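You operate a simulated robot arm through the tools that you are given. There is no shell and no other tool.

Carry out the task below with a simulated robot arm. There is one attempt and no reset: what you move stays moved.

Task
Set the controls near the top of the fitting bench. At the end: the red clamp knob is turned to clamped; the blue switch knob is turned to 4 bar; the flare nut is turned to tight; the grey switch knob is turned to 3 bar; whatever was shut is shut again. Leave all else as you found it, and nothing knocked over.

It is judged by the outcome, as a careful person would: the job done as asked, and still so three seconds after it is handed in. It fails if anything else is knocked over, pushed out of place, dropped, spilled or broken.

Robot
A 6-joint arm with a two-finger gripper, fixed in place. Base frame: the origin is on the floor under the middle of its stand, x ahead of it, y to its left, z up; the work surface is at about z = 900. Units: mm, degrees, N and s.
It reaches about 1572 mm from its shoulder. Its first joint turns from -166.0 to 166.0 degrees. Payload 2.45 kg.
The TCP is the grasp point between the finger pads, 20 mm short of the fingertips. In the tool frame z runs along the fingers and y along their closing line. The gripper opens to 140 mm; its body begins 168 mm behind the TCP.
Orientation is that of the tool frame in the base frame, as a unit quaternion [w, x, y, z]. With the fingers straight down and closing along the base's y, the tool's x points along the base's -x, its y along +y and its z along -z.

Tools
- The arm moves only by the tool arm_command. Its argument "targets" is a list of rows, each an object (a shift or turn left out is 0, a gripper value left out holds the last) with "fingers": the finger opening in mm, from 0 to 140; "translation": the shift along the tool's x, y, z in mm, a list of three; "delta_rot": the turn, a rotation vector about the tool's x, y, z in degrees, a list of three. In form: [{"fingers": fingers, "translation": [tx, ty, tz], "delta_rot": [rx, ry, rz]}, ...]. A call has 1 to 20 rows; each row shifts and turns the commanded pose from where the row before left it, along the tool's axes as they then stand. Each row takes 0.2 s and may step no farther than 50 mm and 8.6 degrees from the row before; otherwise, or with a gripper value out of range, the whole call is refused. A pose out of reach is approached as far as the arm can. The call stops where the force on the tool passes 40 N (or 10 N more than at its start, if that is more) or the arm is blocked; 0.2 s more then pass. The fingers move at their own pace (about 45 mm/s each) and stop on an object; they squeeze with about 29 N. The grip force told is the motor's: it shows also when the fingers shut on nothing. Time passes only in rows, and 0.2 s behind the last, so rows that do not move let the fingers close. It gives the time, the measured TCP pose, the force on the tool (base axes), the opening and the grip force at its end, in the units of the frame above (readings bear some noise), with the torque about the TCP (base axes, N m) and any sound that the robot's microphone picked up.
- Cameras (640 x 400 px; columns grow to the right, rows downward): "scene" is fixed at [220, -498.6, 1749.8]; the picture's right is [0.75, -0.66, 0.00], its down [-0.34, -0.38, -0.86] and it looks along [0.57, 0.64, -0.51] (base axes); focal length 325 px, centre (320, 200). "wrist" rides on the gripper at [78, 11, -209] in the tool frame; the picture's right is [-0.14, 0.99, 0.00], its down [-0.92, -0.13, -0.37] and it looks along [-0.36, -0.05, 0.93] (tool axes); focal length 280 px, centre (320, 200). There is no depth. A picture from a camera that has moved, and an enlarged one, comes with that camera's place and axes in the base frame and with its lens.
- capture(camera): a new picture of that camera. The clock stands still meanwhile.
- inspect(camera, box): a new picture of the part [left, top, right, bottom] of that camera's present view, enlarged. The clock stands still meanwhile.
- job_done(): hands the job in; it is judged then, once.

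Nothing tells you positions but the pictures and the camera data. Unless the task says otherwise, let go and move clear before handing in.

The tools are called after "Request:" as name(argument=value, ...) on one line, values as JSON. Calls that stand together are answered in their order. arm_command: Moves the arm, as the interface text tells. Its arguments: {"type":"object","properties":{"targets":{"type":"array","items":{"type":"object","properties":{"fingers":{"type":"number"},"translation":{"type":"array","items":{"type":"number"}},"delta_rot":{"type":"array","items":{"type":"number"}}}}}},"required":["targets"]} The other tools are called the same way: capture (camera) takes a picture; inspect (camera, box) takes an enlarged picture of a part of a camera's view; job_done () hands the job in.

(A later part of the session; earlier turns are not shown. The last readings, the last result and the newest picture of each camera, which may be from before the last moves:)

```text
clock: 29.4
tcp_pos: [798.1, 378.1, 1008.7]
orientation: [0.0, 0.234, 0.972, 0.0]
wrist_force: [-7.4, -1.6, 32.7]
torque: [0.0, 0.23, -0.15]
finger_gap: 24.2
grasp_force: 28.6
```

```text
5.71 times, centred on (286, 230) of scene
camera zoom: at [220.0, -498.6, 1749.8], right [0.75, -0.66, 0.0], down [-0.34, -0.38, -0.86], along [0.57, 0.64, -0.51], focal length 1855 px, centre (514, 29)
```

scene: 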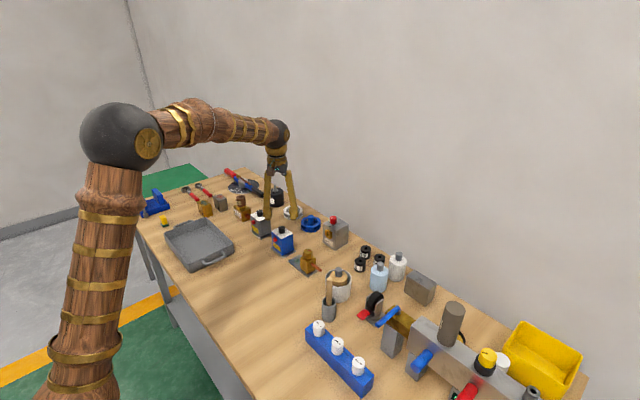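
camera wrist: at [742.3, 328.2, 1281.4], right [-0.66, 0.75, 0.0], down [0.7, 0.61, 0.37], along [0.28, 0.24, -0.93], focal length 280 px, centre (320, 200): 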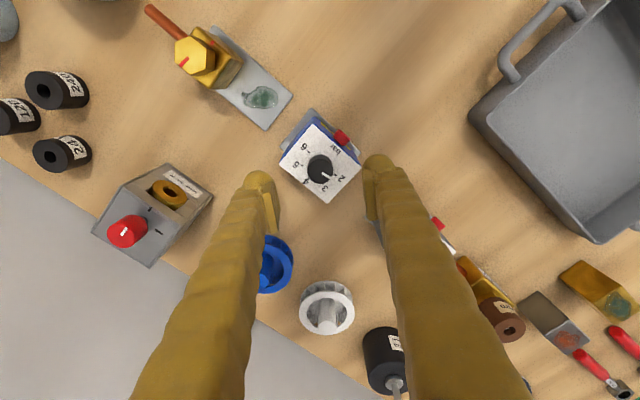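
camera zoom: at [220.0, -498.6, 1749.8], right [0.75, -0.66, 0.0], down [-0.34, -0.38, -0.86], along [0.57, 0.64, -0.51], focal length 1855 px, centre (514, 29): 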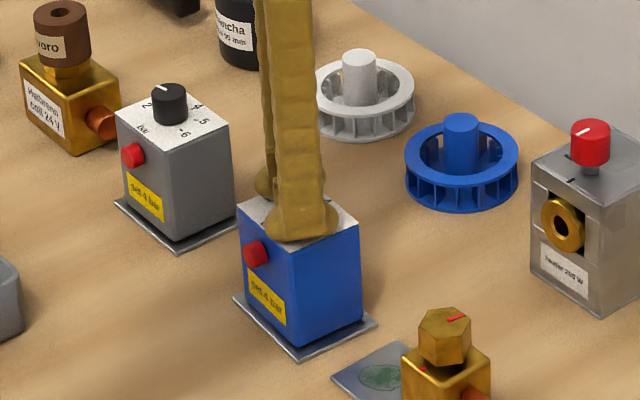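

Request:
arm_command(targets=[{"delta_rot": [0, 0, 2.5]}, {"delta_rot": [0, 0, 2.5]}, {"delta_rot": [0, 0, 2.5]}, {"delta_rot": [0, 0, 2.5]}, {"delta_rot": [0, 0, 2.5]}, {"delta_rot": [0, 0, 2.5]}, {}])

Request:
inspect(camera="wrist", box=[240, 130, 400, 230])

Request:
inspect(camera="scene", box=[246, 195, 326, 265])

```text
clock: 31.0
tcp_pos: [799.4, 379.7, 1006.8]
orientation: [0.0, 0.359, 0.933, 0.001]
wrist_force: [1.7, -2.1, 27.3]
torque: [-0.12, -0.06, -0.13]
finger_gap: 24.4
grasp_force: 29.2
```

```text
4.00 times, centred on (320, 180) of wrist
camera zoom: at [748.5, 438.6, 1217.4], right [0.77, 0.64, 0.0], down [0.6, -0.71, 0.37], along [0.24, -0.28, -0.93], focal length 1122 px, centre (320, 280)
```

zoom: 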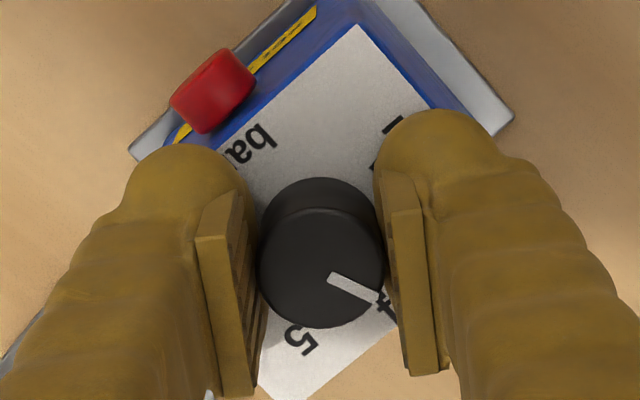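

```text
5.71 times, centred on (286, 230) of scene
camera zoom: at [220.0, -498.6, 1749.8], right [0.75, -0.66, 0.0], down [-0.34, -0.38, -0.86], along [0.57, 0.64, -0.51], focal length 1855 px, centre (514, 29)
```

zoom: 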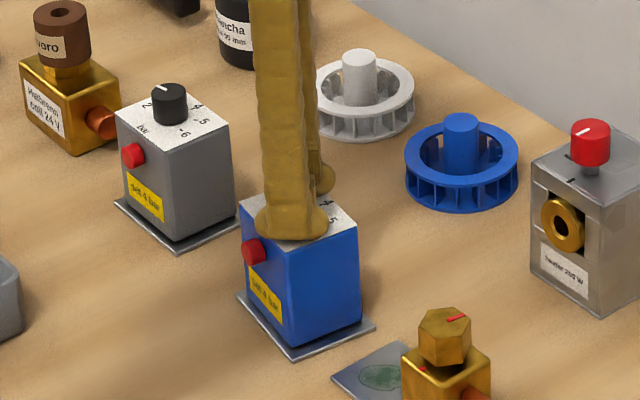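

The box is creeping (~10°), which I can correct later by lifting it. Continuing toward 4.

Request:
arm_command(targets=[{"translation": [0, 0, 0.3]}, {"delta_rot": [0, 0, 2.5]}, {"delta_rot": [0, 0, 2.5]}, {"delta_rot": [0, 0, 2.5]}, {"delta_rot": [0, 0, 2.5]}, {"delta_rot": [0, 0, 2.5]}, {}])

Request:
inspect(camera="wrist", box=[240, 130, 400, 230])

Request:
inspect(camera="scene", box=[246, 195, 326, 265])

```text
clock: 32.6
tcp_pos: [798.3, 380.6, 1008.8]
orientation: [0.0, 0.459, 0.888, 0.001]
wrist_force: [1.3, 4.8, 33.3]
torque: [0.06, -0.02, -0.12]
finger_gap: 24.3
grasp_force: 29.2
```

```text
4.00 times, centred on (320, 180) of wrist
camera zoom: at [762.5, 448.3, 1217.4], right [0.89, 0.46, 0.0], down [0.43, -0.82, 0.37], along [0.17, -0.33, -0.93], focal length 1122 px, centre (320, 280)
```

zoom: 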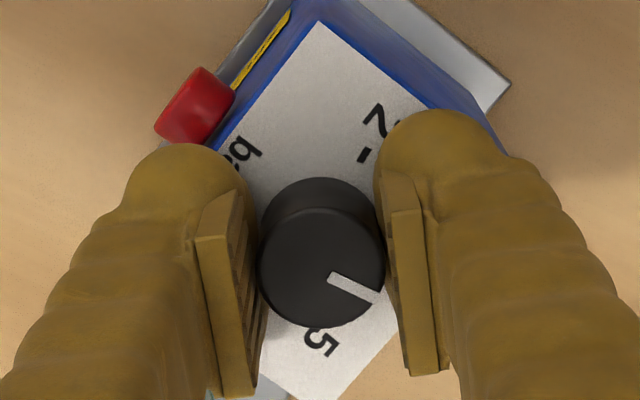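

```text
5.71 times, centred on (286, 230) of scene
camera zoom: at [220.0, -498.6, 1749.8], right [0.75, -0.66, 0.0], down [-0.34, -0.38, -0.86], along [0.57, 0.64, -0.51], focal length 1855 px, centre (514, 29)
```

zoom: 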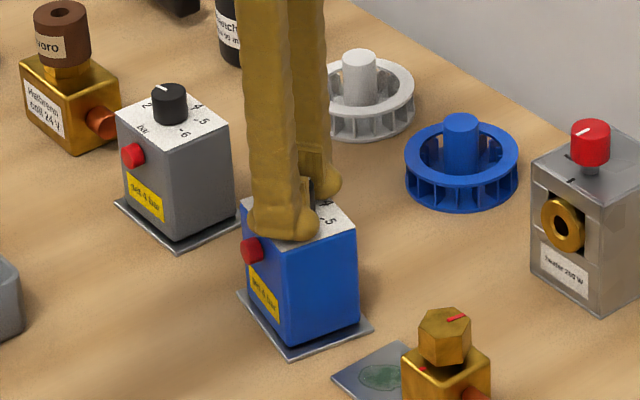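

Nearly at 4. I'll zoom in tightly to compare pointer and ticks.

Request:
inspect(camera="wrist", box=[290, 165, 354, 225])

Request:
inspect(camera="scene", box=[270, 215, 310, 245])

```text
6.67 times, centred on (322, 195) of wrist
camera zoom: at [762.5, 448.3, 1217.4], right [0.89, 0.46, 0.0], down [0.43, -0.82, 0.37], along [0.17, -0.33, -0.93], focal length 1869 px, centre (307, 233)
```

zoom: 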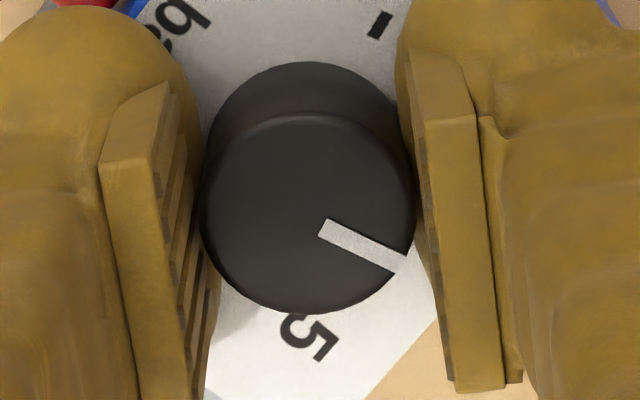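

```text
13.33 times, centred on (290, 230) of scene
camera zoom: at [220.0, -498.6, 1749.8], right [0.75, -0.66, 0.0], down [-0.34, -0.38, -0.86], along [0.57, 0.64, -0.51], focal length 4328 px, centre (720, -200)
```

zoom: 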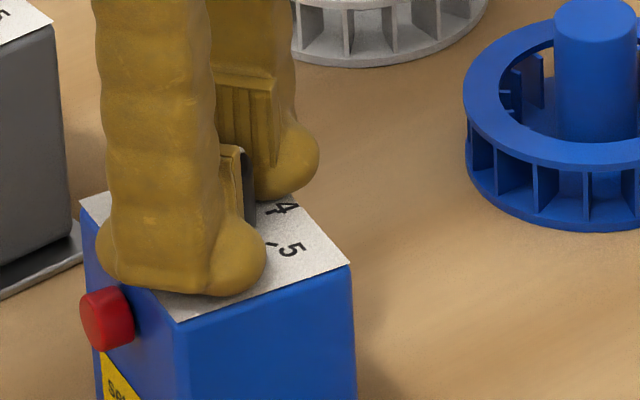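

Pointer is still roughly 10–12° short of 4. I'll continue a bit further.

Request:
arm_command(targets=[{"delta_rot": [0, 0, 2.5]}, {"delta_rot": [0, 0, 2.5]}, {"delta_rot": [0, 0, 2.5]}, {"delta_rot": [0, 0, 2.5]}, {}])

Request:
inspect(camera="wrist", box=[270, 140, 370, 220])

Request:
inspect(camera="scene", box=[246, 195, 326, 265])

```text
clock: 33.8
tcp_pos: [798.9, 378.4, 1007.2]
orientation: [0.0, 0.534, 0.845, -0.001]
wrist_force: [-0.3, -2.5, 34.9]
torque: [-0.1, 0.01, -0.2]
finger_gap: 24.1
grasp_force: 29.3
```

```text
5.00 times, centred on (320, 180) of wrist
camera zoom: at [775.3, 453.4, 1217.4], right [0.95, 0.3, 0.0], down [0.28, -0.89, 0.37], along [0.11, -0.35, -0.93], focal length 1402 px, centre (320, 300)
```

zoom: 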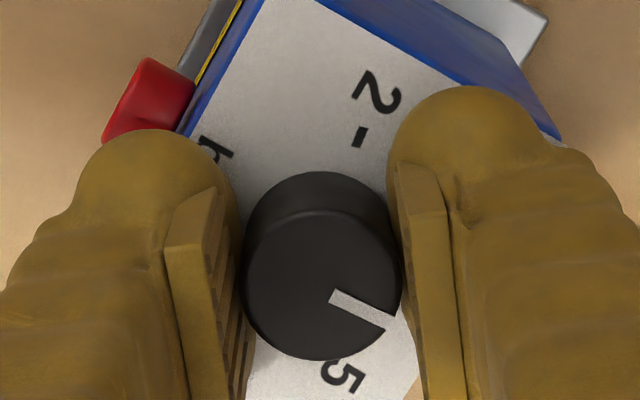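

```text
5.71 times, centred on (286, 230) of scene
camera zoom: at [220.0, -498.6, 1749.8], right [0.75, -0.66, 0.0], down [-0.34, -0.38, -0.86], along [0.57, 0.64, -0.51], focal length 1855 px, centre (514, 29)
```

zoom: 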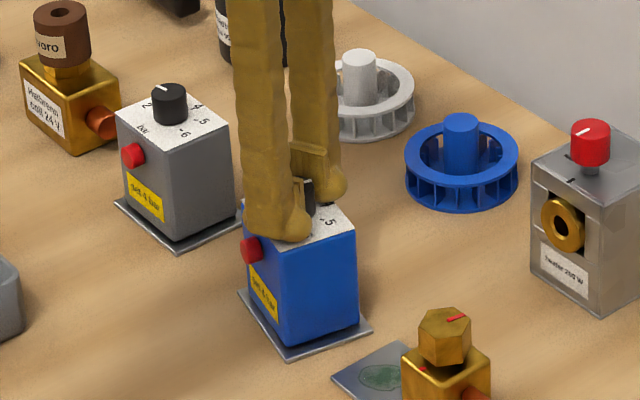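

Pointer now within about 2–3° of 4. One more small turn, then I'll unload and look.

Request:
arm_command(targets=[{"delta_rot": [0, 0, 1.5]}, {"delta_rot": [0, 0, 1.5]}, {}])

Request:
arm_command(targets=[{"translation": [0, 0, -1.0]}, {"translation": [0, 0, -1.0]}, {}])

Request:
inspect(camera="wrist", box=[270, 140, 370, 220])

```text
clock: 34.6
tcp_pos: [799.1, 379.4, 1007.2]
orientation: [0.0, 0.556, 0.831, 0.0]
wrist_force: [-2.9, -2.2, 40.1]
torque: [-0.13, 0.05, -0.08]
finger_gap: 24.4
grasp_force: 29.2
```

```text
clock: 35.4
tcp_pos: [798.8, 379.2, 1007.7]
orientation: [-0.001, 0.555, 0.832, 0.0]
wrist_force: [0.8, 0.3, -3.6]
torque: [0.02, -0.07, -0.01]
finger_gap: 24.3
grasp_force: 28.7
```

```text
5.00 times, centred on (320, 180) of wrist
camera zoom: at [779.3, 455.0, 1217.4], right [0.97, 0.25, 0.0], down [0.23, -0.9, 0.37], along [0.09, -0.36, -0.93], focal length 1402 px, centre (320, 300)
```

zoom: 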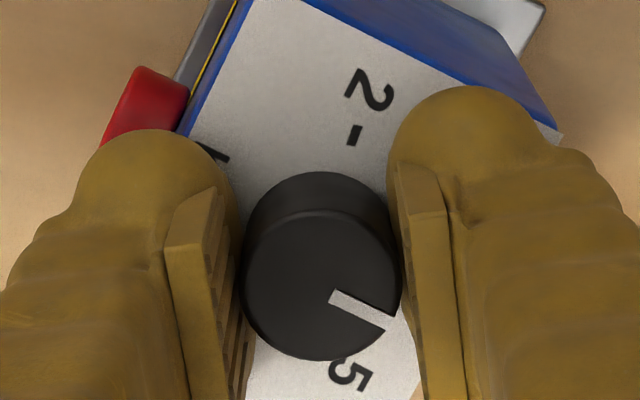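

Pointer now aligns with 4 in the box's frame (box is ~9° clockwise from its original heading). I'll lift slightly, turn the box back 9°, and set it down.

Request:
arm_command(targets=[{"translation": [0, 0, -1.0]}, {"delta_rot": [0, 0, -3]}, {"delta_rot": [0, 0, -3]}, {"delta_rot": [0, 0, -3]}, {}])

Request:
inspect(camera="wrist", box=[270, 140, 370, 220])

Request:
inspect(camera="scene", box=[246, 195, 326, 265])

```text
clock: 36.6
tcp_pos: [799.7, 378.6, 1009.6]
orientation: [-0.001, 0.489, 0.872, 0.0]
wrist_force: [0.8, -0.4, -2.3]
torque: [0.02, -0.02, 0.03]
finger_gap: 24.5
grasp_force: 29.6
```

```text
5.00 times, centred on (320, 180) of wrist
camera zoom: at [768.1, 450.4, 1219.6], right [0.92, 0.4, 0.0], down [0.37, -0.85, 0.37], along [0.15, -0.34, -0.93], focal length 1402 px, centre (320, 300)
```

zoom: 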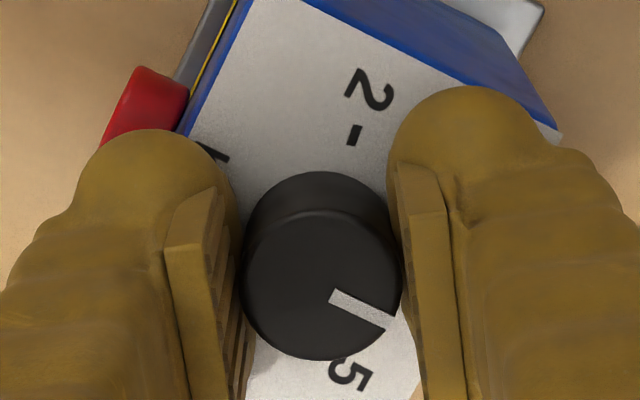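

```text
5.71 times, centred on (286, 230) of scene
camera zoom: at [220.0, -498.6, 1749.8], right [0.75, -0.66, 0.0], down [-0.34, -0.38, -0.86], along [0.57, 0.64, -0.51], focal length 1855 px, centre (514, 29)
```

zoom: 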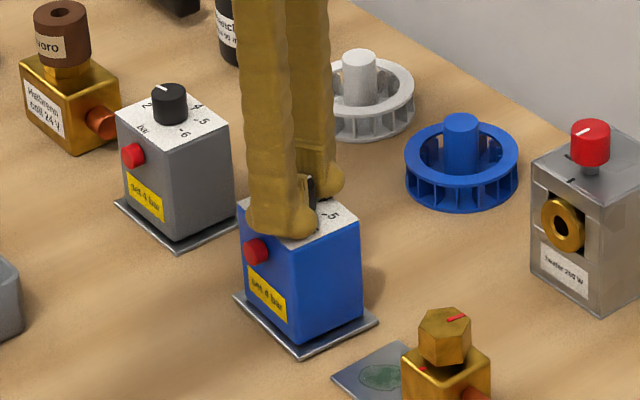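

The box looks 2–3° short of its original heading. I'll turn 3° more, set it down, and release gently, then compare with my earlier reference view.

Request:
arm_command(targets=[{"delta_rot": [0, 0, -1.5]}, {"delta_rot": [0, 0, -1.0]}, {"translation": [0, 0, 1.0]}, {"translation": [0, 0, 0.7]}, {}])

Request:
arm_command(targets=[{"translation": [0, 0, 0.5]}, {}])

```text
clock: 37.8
tcp_pos: [799.3, 379.0, 1008.2]
orientation: [0.0, 0.469, 0.883, 0.0]
wrist_force: [-0.1, 0.3, -2.8]
torque: [0.01, 0.0, 0.03]
finger_gap: 24.3
grasp_force: 29.2
```

```text
clock: 38.4
tcp_pos: [800.6, 379.2, 1008.5]
orientation: [0.0, 0.469, 0.883, 0.0]
wrist_force: [0.2, -0.7, -0.4]
torque: [0.0, -0.02, 0.02]
finger_gap: 24.4
grasp_force: 29.0
```

The box is back on the bench with near zero load. Now releasing and backing straight up.

Request:
arm_command(targets=[{"translation": [0, 0, 0.2]}, {"fingers": 30}, {}, {"fingers": 60}, {}, {}])

Request:
inspect(camera="wrist", box=[240, 130, 400, 230])

Request:
inspect(camera="scene", box=[246, 195, 326, 265])

```text
clock: 39.8
tcp_pos: [798.7, 379.8, 1006.7]
orientation: [0.0, 0.469, 0.883, 0.0]
wrist_force: [-0.2, -0.3, 1.4]
torque: [0.05, -0.04, 0.01]
finger_gap: 59.6
grasp_force: 0.1
```

```text
4.00 times, centred on (320, 180) of wrist
camera zoom: at [764.4, 449.3, 1216.8], right [0.9, 0.44, 0.0], down [0.41, -0.83, 0.37], along [0.16, -0.33, -0.93], focal length 1122 px, centre (320, 280)
```

zoom: 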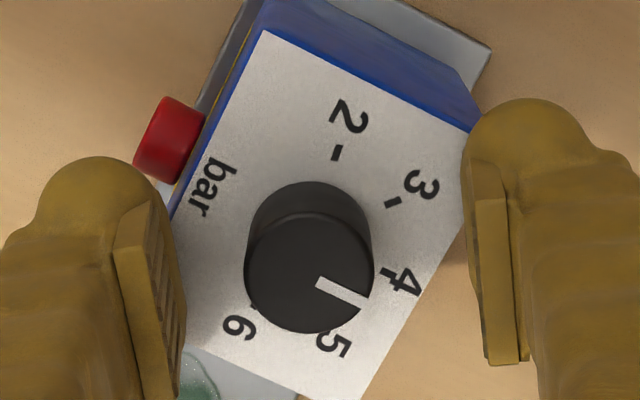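

```text
5.71 times, centred on (286, 230) of scene
camera zoom: at [220.0, -498.6, 1749.8], right [0.75, -0.66, 0.0], down [-0.34, -0.38, -0.86], along [0.57, 0.64, -0.51], focal length 1855 px, centre (514, 29)
```

zoom: 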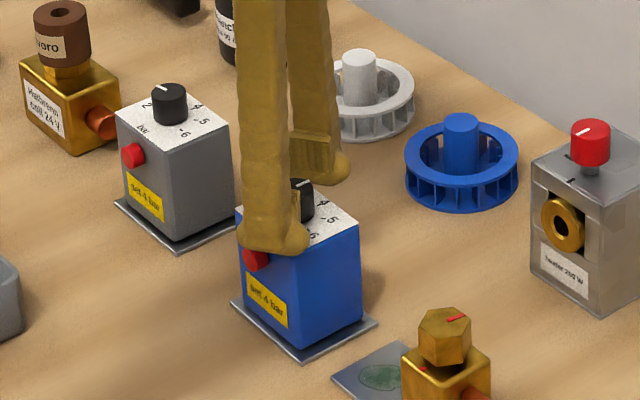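

Pointer direction is parallel to the "4" tick direction. I'll rise and return to the earlier reference pose to compare the box placement and pointer with the first picture.

Request:
arm_command(targets=[{"translation": [0, 0, -20]}, {"translation": [0, 0, -40]}, {"translation": [0, 0, -45]}, {"translation": [0, 0, -45], "fingers": 140}, {"translation": [0, 0, -24]}, {"delta_rot": [0, 0, -8]}, {"delta_rot": [0, 0, -8]}, {"delta_rot": [0, 0, -8]}, {"delta_rot": [0, 0, -8]}, {"delta_rot": [0, 0, -8]}, {"delta_rot": [0, 0, -8]}, {"delta_rot": [0, 0, -7.9]}, {"translation": [40, 8.8, 0]}, {"translation": [40.2, 8.9, 0]}, {}])

Request:
inspect(camera="wrist", box=[284, 165, 348, 225])

Request:
inspect(camera="scene", box=[246, 205, 310, 245])

```text
clock: 43.0
tcp_pos: [718.4, 399.3, 1181.7]
orientation: [0.0, 0.001, 1.0, 0.0]
wrist_force: [0.5, -0.1, 0.1]
torque: [0.02, -0.01, 0.0]
finger_gap: 140.0
grasp_force: 0.0
```

```text
6.67 times, centred on (316, 195) of wrist
camera zoom: at [640.0, 409.2, 1390.9], right [0.14, 0.99, 0.0], down [0.92, -0.13, 0.37], along [0.36, -0.05, -0.93], focal length 1869 px, centre (347, 233)
```

zoom: 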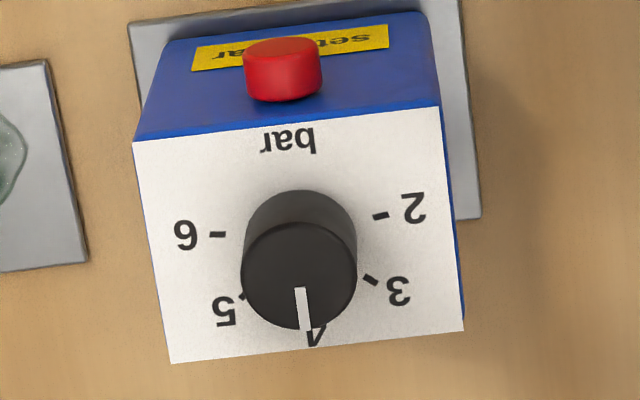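

```text
10.00 times, centred on (278, 225) of scene
camera zoom: at [220.0, -498.6, 1749.8], right [0.75, -0.66, 0.0], down [-0.34, -0.38, -0.86], along [0.57, 0.64, -0.51], focal length 3246 px, centre (740, -50)
```

zoom: 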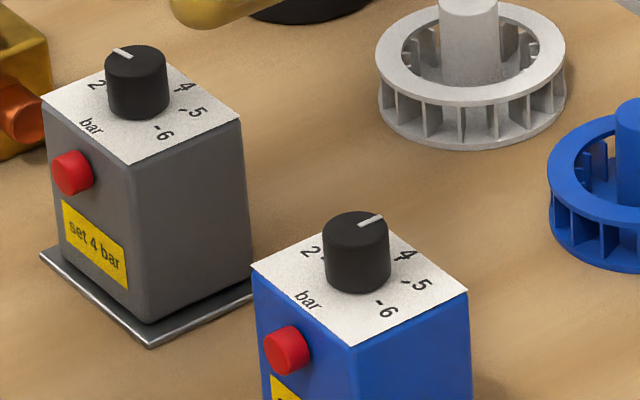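

Blue reads 4 bar and its box is within ~1° and ~3 mm of where it was; I'll touch that up later. Next I'll look at the grey switch from above.

Request:
arm_command(targets=[{"translation": [0, 40, 0]}, {"translation": [0, 40, 0]}, {"translation": [0, 40, 0]}, {"translation": [0, 40, 0]}, {}])

Request:
capture(camera="wrist")

Request:
inspect(camera="wrist", box=[284, 165, 348, 225])

```text
clock: 44.2
tcp_pos: [720.6, 561.1, 1182.5]
orientation: [0.0, 0.001, 1.0, 0.0]
wrist_force: [0.5, -0.1, 0.0]
torque: [-0.04, 0.02, 0.01]
finger_gap: 140.1
grasp_force: 0.0
```

```text
taken
camera wrist: at [642.2, 571.5, 1390.9], right [0.14, 0.99, 0.0], down [0.92, -0.13, 0.37], along [0.37, -0.05, -0.93], focal length 280 px, centre (320, 200)
```

wrist: 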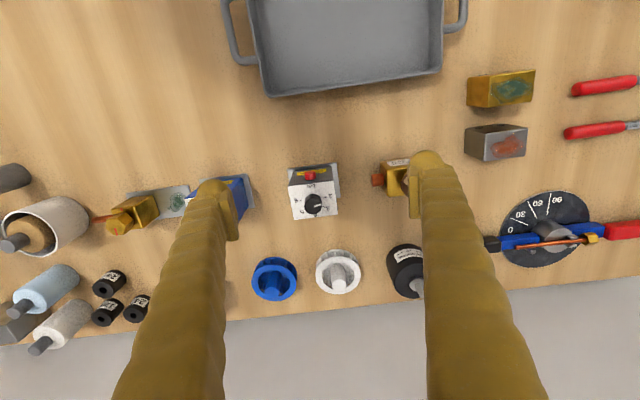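

```text
6.67 times, centred on (316, 195) of wrist
camera zoom: at [642.2, 571.5, 1390.9], right [0.14, 0.99, 0.0], down [0.92, -0.13, 0.37], along [0.37, -0.05, -0.93], focal length 1869 px, centre (347, 233)
```

zoom: 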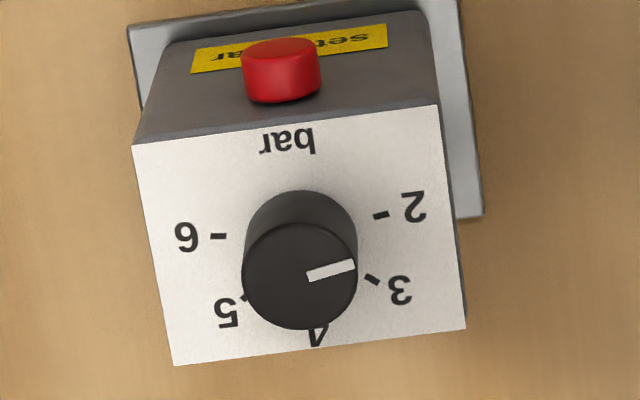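

Grey knob is at about (800.4, 538.7, top 1007), pointing at 2. I'll hover over it with fingers at 60 mm, pre‑rotated −25°.

Request:
arm_command(targets=[{"translation": [-40, -11.2, 10], "fingers": 60}, {"translation": [-39.8, -11.2, 10]}, {"delta_rot": [0, 0, -8]}, {"delta_rot": [0, 0, -8]}, {"delta_rot": [0, 0, -8]}, {"translation": [0, 0, 40]}, {"translation": [0, 0, 41]}, {}, {}])

Request:
inspect(camera="wrist", box=[270, 120, 370, 200])

```text
clock: 46.2
tcp_pos: [800.6, 536.9, 1080.0]
orientation: [0.001, -0.207, 0.978, 0.0]
wrist_force: [0.1, 0.8, -0.1]
torque: [0.0, 0.01, -0.03]
finger_gap: 59.9
grasp_force: 0.0
```

```text
5.00 times, centred on (320, 160) of wrist
camera zoom: at [724.1, 513.9, 1290.0], right [-0.28, 0.96, 0.0], down [0.89, 0.26, 0.37], along [0.35, 0.1, -0.93], focal length 1402 px, centre (320, 400)
```

zoom: 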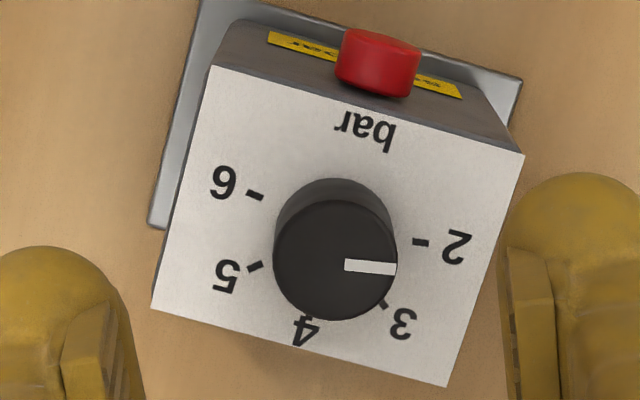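

Offset measured as (−1.1, +3.1) mm in tool axes. Correcting and descending.

Request:
arm_command(targets=[{"translation": [-1.1, 3.1, 0]}, {"translation": [0, 0, 30]}, {"translation": [0, 0, 25]}, {"translation": [0, 0, 17]}, {"fingers": 34}, {}, {}])

Request:
inspect(camera="wrist", box=[270, 150, 370, 230])

Request:
inspect(camera="scene", box=[220, 190, 300, 250])

```text
clock: 47.8
tcp_pos: [798.9, 539.1, 1007.6]
orientation: [0.0, -0.206, 0.978, 0.0]
wrist_force: [-0.1, 0.3, -0.2]
torque: [0.02, 0.01, 0.01]
finger_gap: 34.1
grasp_force: 0.0
```

```text
5.00 times, centred on (320, 190) of wrist
camera zoom: at [723.1, 516.4, 1218.3], right [-0.27, 0.96, 0.0], down [0.89, 0.26, 0.37], along [0.35, 0.1, -0.93], focal length 1402 px, centre (320, 250)
```

zoom: 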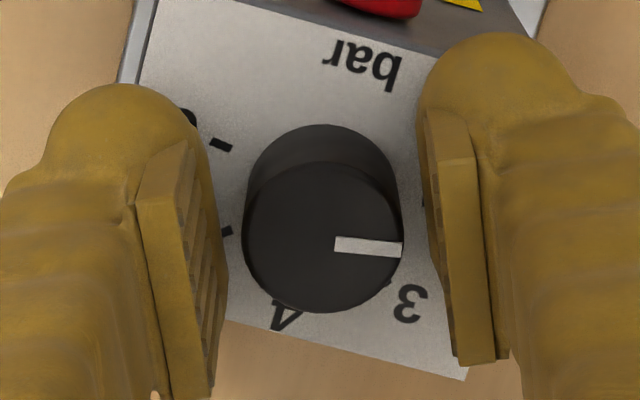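

```text
6.67 times, centred on (260, 220) of scene
camera zoom: at [220.0, -498.6, 1749.8], right [0.75, -0.66, 0.0], down [-0.34, -0.38, -0.86], along [0.57, 0.64, -0.51], focal length 2164 px, centre (720, 67)
```

zoom: 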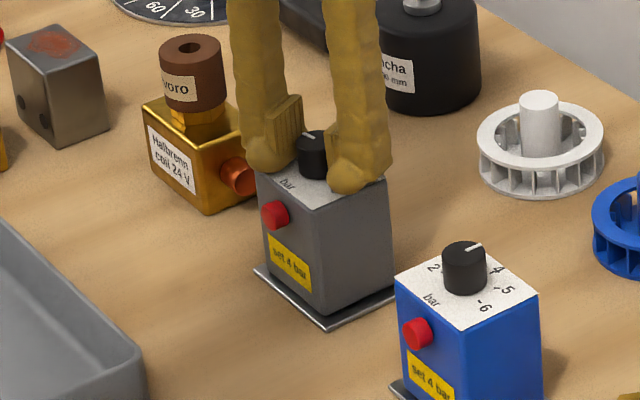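

Well aligned. I'll nudge, grip, and then build up the downward press gradually.

Request:
arm_command(targets=[{"translation": [-1.5, 0.4, 0]}, {}, {"fingers": 0}, {}, {}, {}])

Request:
arm_command(targets=[{"translation": [0, 0, 0.7]}, {"translation": [0, 0, 0.5]}, {}])

```text
clock: 49.2
tcp_pos: [800.3, 540.2, 1009.1]
orientation: [0.001, -0.208, 0.978, -0.001]
wrist_force: [2.1, 1.9, 0.5]
torque: [0.02, 0.0, -0.02]
finger_gap: 24.4
grasp_force: 28.8
```

```text
clock: 50.0
tcp_pos: [799.8, 540.6, 1008.6]
orientation: [0.001, -0.207, 0.978, 0.001]
wrist_force: [-6.4, -1.8, 22.4]
torque: [-0.13, 0.29, 0.01]
finger_gap: 24.3
grasp_force: 28.7
```

22 N of press. Turning 20° slowly, then checking.

Request:
arm_command(targets=[{"delta_rot": [0, 0, 2.5]}, {"delta_rot": [0, 0, 2.5]}, {"delta_rot": [0, 0, 2.5]}, {"delta_rot": [0, 0, 2.5]}, {"delta_rot": [0, 0, 2.5]}, {"delta_rot": [0, 0, 2.5]}, {"delta_rot": [0, 0, 2.5]}, {"delta_rot": [0, 0, 2.5]}, {}])

Request:
inspect(camera="wrist", box=[240, 120, 400, 220])

Request:
inspect(camera="scene", box=[220, 190, 300, 250])

```text
clock: 52.0
tcp_pos: [799.6, 538.5, 1008.0]
orientation: [0.001, -0.033, 0.999, 0.0]
wrist_force: [-5.9, -5.0, 26.7]
torque: [-0.09, 0.27, -0.08]
finger_gap: 24.2
grasp_force: 28.9
```

```text
4.00 times, centred on (320, 170) of wrist
camera zoom: at [721.0, 543.4, 1217.5], right [0.07, 1.0, 0.0], down [0.93, -0.07, 0.37], along [0.37, -0.03, -0.93], focal length 1122 px, centre (320, 320)
```

zoom: 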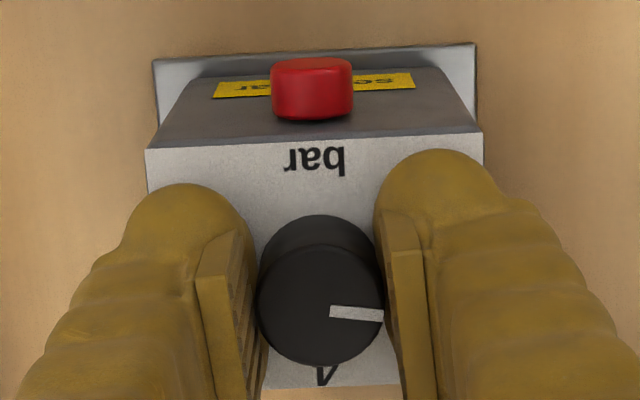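

```text
6.67 times, centred on (260, 220) of scene
camera zoom: at [220.0, -498.6, 1749.8], right [0.75, -0.66, 0.0], down [-0.34, -0.38, -0.86], along [0.57, 0.64, -0.51], focal length 2164 px, centre (720, 67)
```

zoom: 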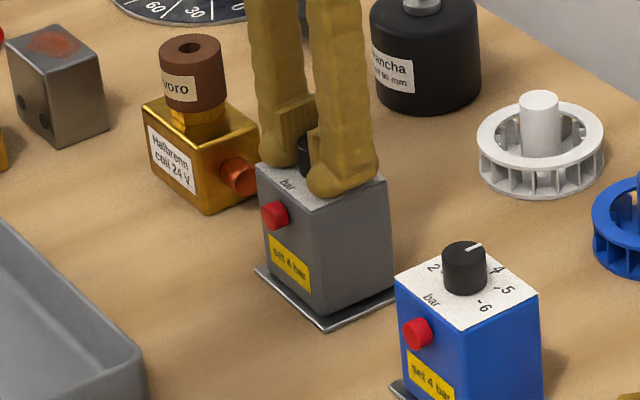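

Request:
arm_command(targets=[{"delta_rot": [0, 0, 2.5]}, {"delta_rot": [0, 0, 2.5]}, {"delta_rot": [0, 0, 2.5]}, {"delta_rot": [0, 0, 2.5]}, {"delta_rot": [0, 0, 2.5]}, {"delta_rot": [0, 0, 2.5]}, {"delta_rot": [0, 0, 2.5]}, {"delta_rot": [0, 0, 2.5]}, {}])

Request:
inspect(camera="wrist", box=[240, 120, 400, 220])

Request:
inspect(camera="scene", box=[220, 190, 300, 250])

```text
clock: 54.0
tcp_pos: [800.8, 537.4, 1007.2]
orientation: [-0.001, 0.141, 0.99, 0.0]
wrist_force: [-2.9, -6.2, 28.7]
torque: [-0.1, 0.11, -0.16]
finger_gap: 24.4
grasp_force: 29.0
```

```text
4.00 times, centred on (320, 170) of wrist
camera zoom: at [727.7, 569.7, 1217.5], right [0.41, 0.91, 0.0], down [0.85, -0.38, 0.37], along [0.34, -0.15, -0.93], focal length 1122 px, centre (320, 320)
```

zoom: 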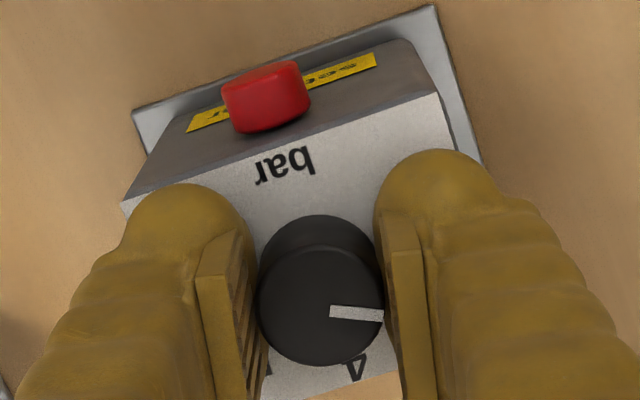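

```text
6.67 times, centred on (260, 220) of scene
camera zoom: at [220.0, -498.6, 1749.8], right [0.75, -0.66, 0.0], down [-0.34, -0.38, -0.86], along [0.57, 0.64, -0.51], focal length 2164 px, centre (720, 67)
```

zoom: 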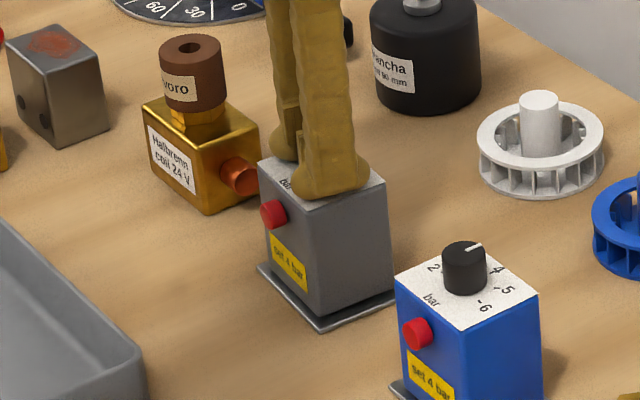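

The grey box crept ~4°. Continuing to bring the pointer to 3; I'll straighten the box by lifting afterwards.

Request:
arm_command(targets=[{"translation": [0, 0, 0.2]}, {"delta_rot": [0, 0, 2.5]}, {"delta_rot": [0, 0, 2.5]}, {"delta_rot": [0, 0, 2.5]}, {"delta_rot": [0, 0, 2.5]}, {"delta_rot": [0, 0, 2.5]}, {"delta_rot": [0, 0, 2.5]}, {}])

Request:
inspect(camera="wrist", box=[240, 120, 400, 220])

Request:
inspect(camera="wrist", box=[280, 150, 360, 220])

```text
clock: 56.0
tcp_pos: [800.9, 539.0, 1007.8]
orientation: [0.001, 0.269, 0.963, -0.001]
wrist_force: [-1.2, -2.1, 2.8]
torque: [-0.03, 0.22, 0.1]
finger_gap: 24.3
grasp_force: 29.5
stopped in row 8: the force on the tool passed its limit at 40 N (the readings are from after the stop); the commanded pose is now the measured one
```

```text
4.00 times, centred on (320, 170) of wrist
camera zoom: at [738.8, 587.8, 1217.4], right [0.63, 0.78, 0.0], down [0.72, -0.59, 0.37], along [0.29, -0.23, -0.93], focal length 1122 px, centre (320, 320)
```

zoom: 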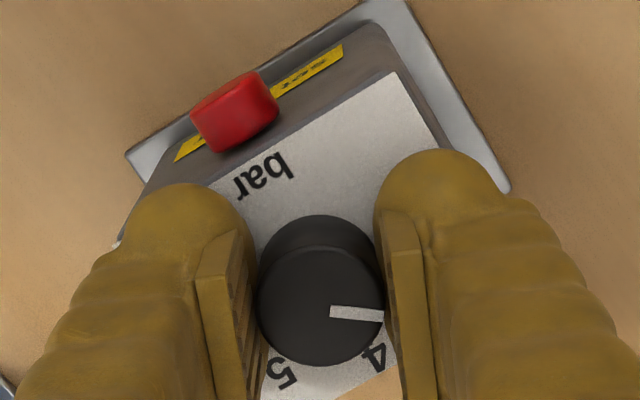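

```text
5.71 times, centred on (320, 185) of wrist
camera zoom: at [738.8, 587.8, 1217.4], right [0.63, 0.78, 0.0], down [0.72, -0.59, 0.37], along [0.29, -0.23, -0.93], focal length 1602 px, centre (320, 286)
```

zoom: 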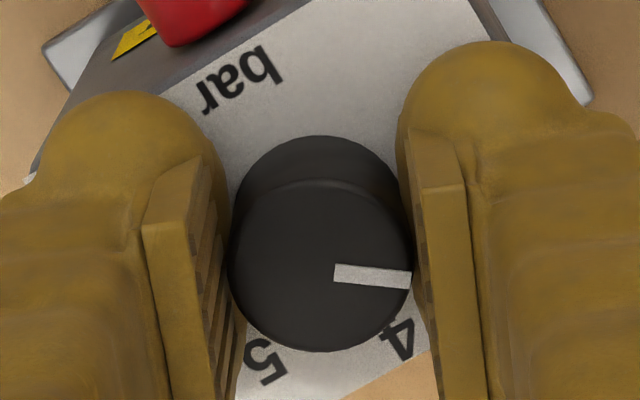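

Force limit tripped from the press; pointer is about 5° short of 3. I'll re-press moderately and turn a touch more.

Request:
arm_command(targets=[{"translation": [0, 0, 0.6]}, {}])

Request:
arm_command(targets=[{"delta_rot": [0, 0, 2]}, {"delta_rot": [0, 0, 2]}, {"delta_rot": [0, 0, 2]}, {}])

Request:
inspect(camera="wrist", box=[240, 120, 400, 220])

Request:
inspect(camera="wrist", box=[280, 150, 360, 220])

```text
clock: 56.6
tcp_pos: [800.6, 539.4, 1008.7]
orientation: [0.001, 0.269, 0.963, 0.001]
wrist_force: [-6.5, -3.1, 18.4]
torque: [-0.08, 0.34, 0.04]
finger_gap: 24.4
grasp_force: 28.9
```

```text
clock: 57.6
tcp_pos: [801.1, 539.4, 1008.0]
orientation: [0.001, 0.319, 0.948, 0.001]
wrist_force: [7.6, 2.9, 27.4]
torque: [-0.14, -0.23, -0.09]
finger_gap: 24.1
grasp_force: 29.2
```

```text
4.00 times, centred on (320, 170) of wrist
camera zoom: at [744.7, 593.8, 1217.4], right [0.71, 0.71, 0.0], down [0.66, -0.66, 0.37], along [0.26, -0.26, -0.93], focal length 1122 px, centre (320, 320)
```

zoom: 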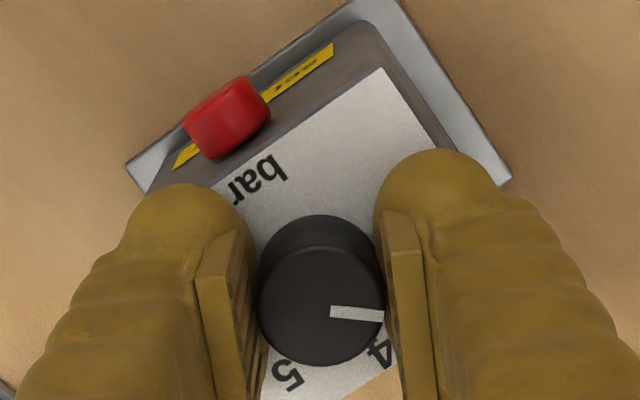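

```text
5.71 times, centred on (320, 185) of wrist
camera zoom: at [744.7, 593.8, 1217.4], right [0.71, 0.71, 0.0], down [0.66, -0.66, 0.37], along [0.26, -0.26, -0.93], focal length 1602 px, centre (320, 286)
```

zoom: 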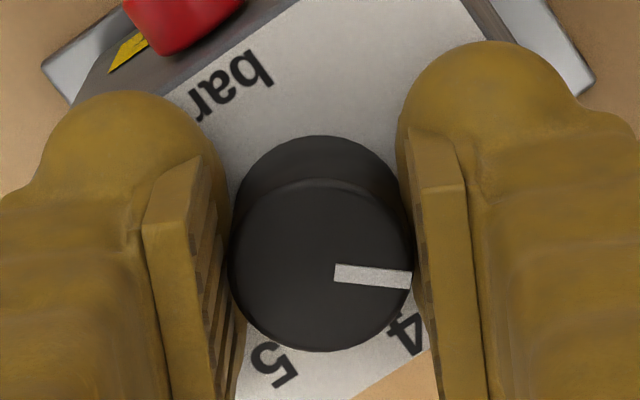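

Pointer is now within about 1–2° of 3 in the box frame; the box is about 10° clockwise. Now unload, lift slightly, rotate back 10°.

Request:
arm_command(targets=[{"translation": [0, 0, -1.0]}, {"translation": [0, 0, -1.0]}, {"translation": [0, 0, -1.0]}, {}])

Request:
arm_command(targets=[{"delta_rot": [0, 0, -3]}, {"delta_rot": [0, 0, -3]}, {"delta_rot": [0, 0, -3]}, {"delta_rot": [0, 0, -1.5]}, {}])

Request:
inspect(camera="scene", box=[220, 190, 300, 250])

Request:
inspect(camera="wrist", box=[240, 120, 400, 220])

```text
clock: 58.6
tcp_pos: [800.5, 540.0, 1010.1]
orientation: [0.0, 0.319, 0.948, -0.001]
wrist_force: [-0.8, -0.1, -0.1]
torque: [0.02, 0.0, 0.04]
finger_gap: 24.2
grasp_force: 29.7
```

```text
clock: 59.8
tcp_pos: [801.1, 538.8, 1010.5]
orientation: [0.0, 0.231, 0.973, 0.0]
wrist_force: [0.5, 0.5, 0.1]
torque: [-0.03, -0.02, -0.03]
finger_gap: 24.0
grasp_force: 29.4
```

```text
6.67 times, centred on (260, 220) of scene
camera zoom: at [220.0, -498.6, 1749.8], right [0.75, -0.66, 0.0], down [-0.34, -0.38, -0.86], along [0.57, 0.64, -0.51], focal length 2164 px, centre (720, 67)
```

zoom: 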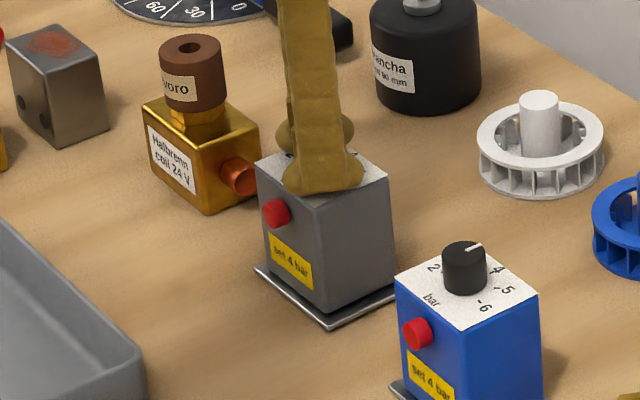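

```text
4.00 times, centred on (320, 170) of wrist
camera zoom: at [735.1, 582.5, 1219.4], right [0.57, 0.82, 0.0], down [0.77, -0.53, 0.37], along [0.3, -0.21, -0.93], focal length 1122 px, centre (320, 320)
```

zoom: 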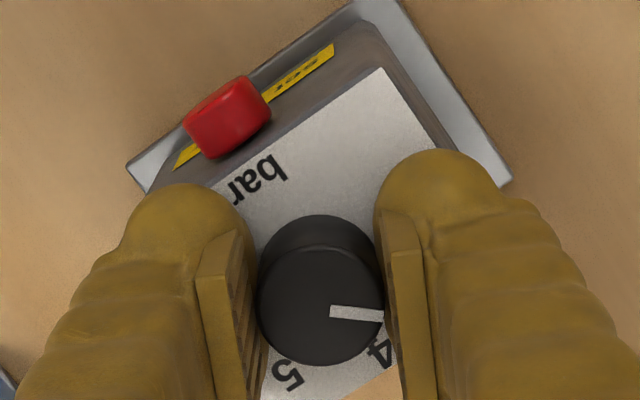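

The grey box's heading matches its original. I'll lower until contact and release.

Request:
arm_command(targets=[{"translation": [0, 0, 0.6]}, {}])

Request:
arm_command(targets=[{"translation": [0, 0, 0.5]}, {}])

```text
clock: 60.4
tcp_pos: [800.6, 538.8, 1009.6]
orientation: [0.0, 0.23, 0.973, 0.001]
wrist_force: [-0.2, 0.1, -0.2]
torque: [0.0, 0.03, 0.03]
finger_gap: 24.1
grasp_force: 29.5
```

```text
clock: 61.0
tcp_pos: [799.6, 539.1, 1009.7]
orientation: [-0.001, 0.23, 0.973, 0.001]
wrist_force: [0.3, 0.4, 1.1]
torque: [0.01, 0.02, -0.01]
finger_gap: 24.2
grasp_force: 29.1
```

Request:
arm_command(targets=[{"translation": [0, 0, 0.4]}, {}])

Request:
arm_command(targets=[{"fingers": 30}, {}, {"fingers": 60}, {}, {}])

Request:
inspect(camera="wrist", box=[240, 120, 400, 220])

```text
clock: 61.6
tcp_pos: [800.4, 539.0, 1007.7]
orientation: [0.0, 0.23, 0.973, 0.001]
wrist_force: [-0.4, 0.0, -0.9]
torque: [-0.02, 0.02, 0.0]
finger_gap: 24.0
grasp_force: 29.0
```

```text
clock: 62.8
tcp_pos: [799.1, 540.4, 1006.1]
orientation: [0.0, 0.231, 0.973, 0.001]
wrist_force: [-0.5, -0.3, 0.1]
torque: [0.0, 0.01, 0.0]
finger_gap: 60.2
grasp_force: 0.0
```

```text
4.00 times, centred on (320, 170) of wrist
camera zoom: at [734.7, 583.2, 1217.6], right [0.57, 0.82, 0.0], down [0.77, -0.53, 0.37], along [0.3, -0.21, -0.93], focal length 1122 px, centre (320, 320)
```

zoom: 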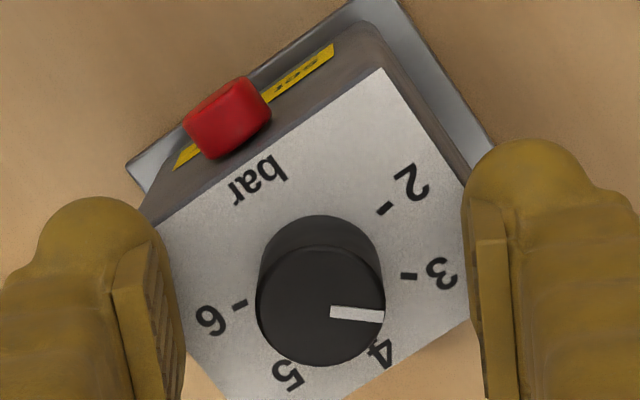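

Released. I'll rise to the grey reference pose and compare.

Request:
arm_command(targets=[{"translation": [0, 0, -20]}, {"translation": [0, 0, -40]}, {"translation": [0, 0, -45]}, {"translation": [0, 0, -45], "fingers": 140}, {"translation": [0, 0, -24]}, {"delta_rot": [0, 0, -8]}, {"delta_rot": [0, 0, -8]}, {"delta_rot": [0, 0, -8]}, {"delta_rot": [0, 0, -2.7]}, {"translation": [40, 11, 0]}, {"translation": [39.5, 11, 0]}, {}, {}])

Request:
inspect(camera="wrist", box=[284, 165, 348, 225])

Request:
inspect(camera="scene", box=[246, 205, 310, 245])

```text
clock: 65.6
tcp_pos: [720.6, 559.4, 1181.2]
orientation: [0.001, 0.0, 1.0, 0.0]
wrist_force: [-0.1, 0.2, -0.6]
torque: [0.0, 0.02, 0.06]
finger_gap: 139.8
grasp_force: 0.0
```

```text
6.67 times, centred on (316, 195) of wrist
camera zoom: at [642.2, 569.5, 1392.0], right [0.14, 0.99, 0.0], down [0.92, -0.13, 0.37], along [0.37, -0.05, -0.93], focal length 1869 px, centre (347, 233)
```

zoom: 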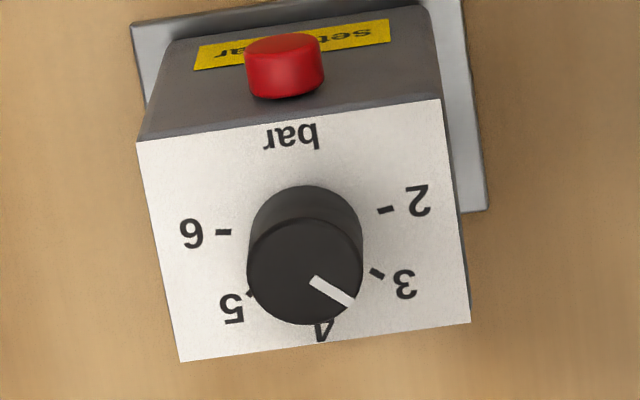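

```text
10.00 times, centred on (278, 225) of scene
camera zoom: at [220.0, -498.6, 1749.8], right [0.75, -0.66, 0.0], down [-0.34, -0.38, -0.86], along [0.57, 0.64, -0.51], focal length 3246 px, centre (740, -50)
```

zoom: 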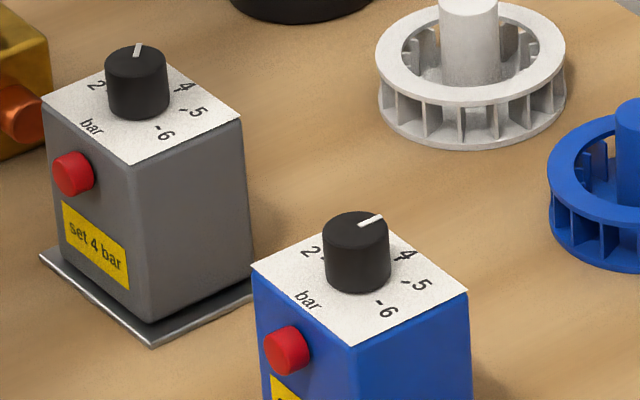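

Grey now reads 3 bar and its box is within a millimetre of where it stood. Next, I'll return over the blue knob to nudge its box back the ~3 mm it drifted.

Request:
arm_command(targets=[{"translation": [-19.4, -45.7, 10], "fingers": 60}, {"translation": [-19.4, -45.7, 10]}, {"translation": [-19.4, -45.7, 10]}, {"translation": [-19.4, -45.9, 10]}, {"translation": [0, 0, 30]}, {"translation": [0, 0, 31]}, {}, {}])

Request:
inspect(camera="wrist", box=[270, 120, 370, 200])

```text
refused: row 1 steps farther than a row can; nothing moved
```

```text
5.00 times, centred on (320, 160) of wrist
camera zoom: at [642.2, 569.5, 1392.0], right [0.14, 0.99, 0.0], down [0.92, -0.13, 0.37], along [0.37, -0.05, -0.93], focal length 1402 px, centre (320, 400)
```

zoom: 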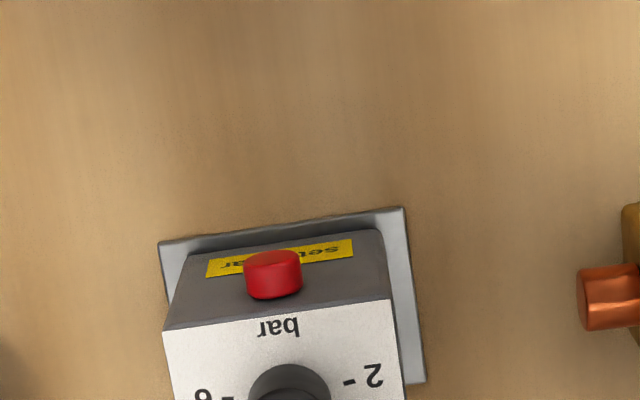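

The move was refused for a row slightly too long; nothing moved. I'll split it into smaller rows.

Request:
arm_command(targets=[{"translation": [-15.5, -36.6, 5], "fingers": 60}, {"translation": [-15.5, -36.6, 5]}, {"translation": [-15.5, -36.6, 5]}, {"translation": [-15.5, -36.6, 5]}, {"translation": [-15.6, -36.6, 5]}, {"translation": [0, 0, 36]}, {"translation": [0, 0, 40]}, {}, {}])

Request:
inspect(camera="wrist", box=[270, 120, 370, 200])

```text
clock: 67.6
tcp_pos: [800.1, 377.6, 1081.4]
orientation: [0.001, 0.0, 1.0, 0.0]
wrist_force: [0.7, 0.2, 0.4]
torque: [0.0, 0.03, 0.02]
finger_gap: 60.1
grasp_force: 0.0
```

```text
5.00 times, centred on (320, 160) of wrist
camera zoom: at [721.7, 387.6, 1290.2], right [0.14, 0.99, 0.0], down [0.92, -0.13, 0.37], along [0.37, -0.05, -0.93], focal length 1402 px, centre (320, 400)
```

zoom: 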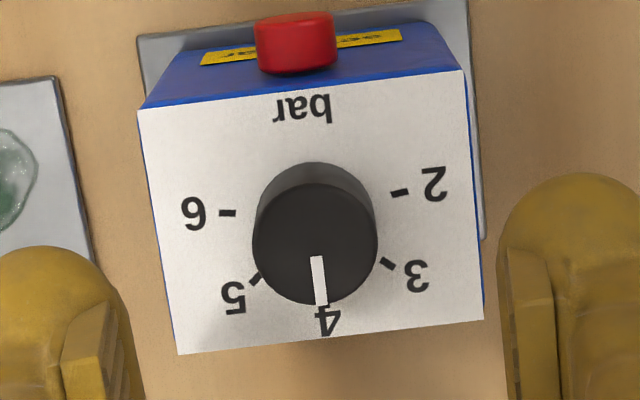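

Blue knob is offset by (+2.0, −0.75) in tool axes. I'll go down on it, grip, lift a little, shift the box back (+2.6, +2.9 mm in x, y), turn −1°, and set down.

Request:
arm_command(targets=[{"translation": [2.0, -0.7, 0]}, {"translation": [0, 0, 30]}, {"translation": [0, 0, 25]}, {"translation": [0, 0, 16]}, {"fingers": 34}, {}, {}])

Request:
inspect(camera="wrist", box=[270, 150, 370, 230])

```text
clock: 69.2
tcp_pos: [797.3, 376.8, 1008.9]
orientation: [0.001, 0.0, 1.0, -0.001]
wrist_force: [0.1, 0.2, -0.4]
torque: [0.04, 0.0, 0.05]
finger_gap: 34.0
grasp_force: 0.0
```

```text
5.00 times, centred on (320, 190) of wrist
camera zoom: at [719.3, 387.1, 1218.6], right [0.14, 0.99, 0.0], down [0.92, -0.13, 0.37], along [0.37, -0.05, -0.93], focal length 1402 px, centre (320, 250)
```

zoom: 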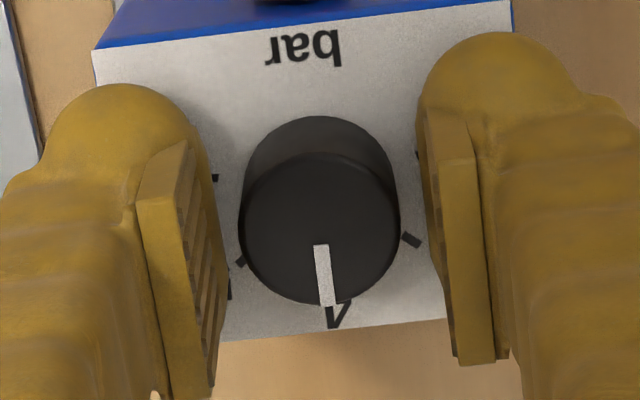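

Request:
arm_command(targets=[{"fingers": 0}, {}, {}, {}])

Request:
arm_command(targets=[{"translation": [0, 0, -1]}, {"translation": [0, 0, -1]}, {"translation": [0, 0, -1]}, {}])

```text
clock: 70.2
tcp_pos: [797.7, 378.2, 1009.2]
orientation: [0.001, 0.0, 1.0, 0.0]
wrist_force: [-0.5, -0.1, 0.6]
torque: [0.01, 0.02, 0.03]
finger_gap: 24.2
grasp_force: 28.5
```

```text
clock: 71.2
tcp_pos: [796.1, 377.7, 1014.1]
orientation: [0.001, 0.0, 1.0, 0.0]
wrist_force: [0.3, 0.0, -3.1]
torque: [0.0, 0.0, -0.03]
finger_gap: 24.5
grasp_force: 29.0
```

Request:
arm_command(targets=[{"translation": [-1.3, 1.4, 0]}, {"translation": [-1.3, 1.5, 0]}, {"delta_rot": [0, 0, -1.1]}, {}])

Request:
inspect(camera="scene", box=[246, 195, 326, 265])

Request:
arm_command(targets=[{"translation": [0, 0, 1]}, {"translation": [0, 0, 1]}, {"translation": [0, 0, 0.7]}, {}])

```text
clock: 72.2
tcp_pos: [799.9, 380.4, 1012.7]
orientation: [0.0, -0.01, 1.0, -0.001]
wrist_force: [0.2, -0.1, -3.8]
torque: [-0.01, 0.0, 0.03]
finger_gap: 24.5
grasp_force: 29.1
```

```text
5.71 times, centred on (286, 230) of scene
camera zoom: at [220.0, -498.6, 1749.8], right [0.75, -0.66, 0.0], down [-0.34, -0.38, -0.86], along [0.57, 0.64, -0.51], focal length 1855 px, centre (514, 29)
```

zoom: 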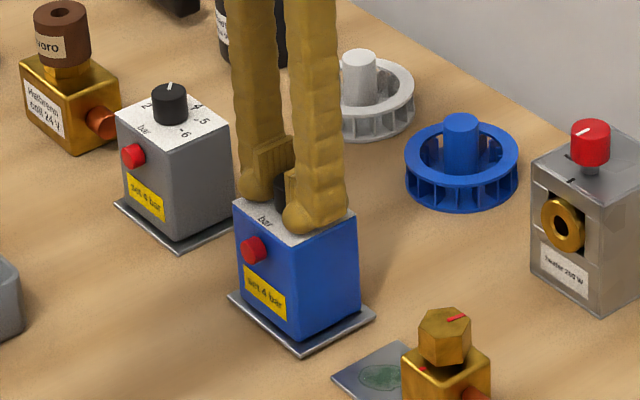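

```text
clock: 73.2
tcp_pos: [798.8, 380.4, 1011.3]
orientation: [0.001, -0.01, 1.0, 0.0]
wrist_force: [0.8, 0.5, -3.0]
torque: [0.01, 0.03, 0.0]
finger_gap: 24.3
grasp_force: 28.5
```

Request:
arm_command(targets=[{"translation": [0, 0, 0.6]}, {}])

Request:
arm_command(targets=[{"translation": [0, 0, 0.5]}, {}])

```text
clock: 73.8
tcp_pos: [799.1, 380.9, 1010.3]
orientation: [0.001, -0.01, 1.0, 0.0]
wrist_force: [-0.2, -0.3, -2.4]
torque: [0.0, -0.01, 0.0]
finger_gap: 24.3
grasp_force: 29.1
```

```text
clock: 74.4
tcp_pos: [799.2, 379.9, 1009.3]
orientation: [0.001, -0.01, 1.0, 0.0]
wrist_force: [-0.8, 0.3, -2.7]
torque: [0.0, 0.03, 0.01]
finger_gap: 24.4
grasp_force: 28.7
```

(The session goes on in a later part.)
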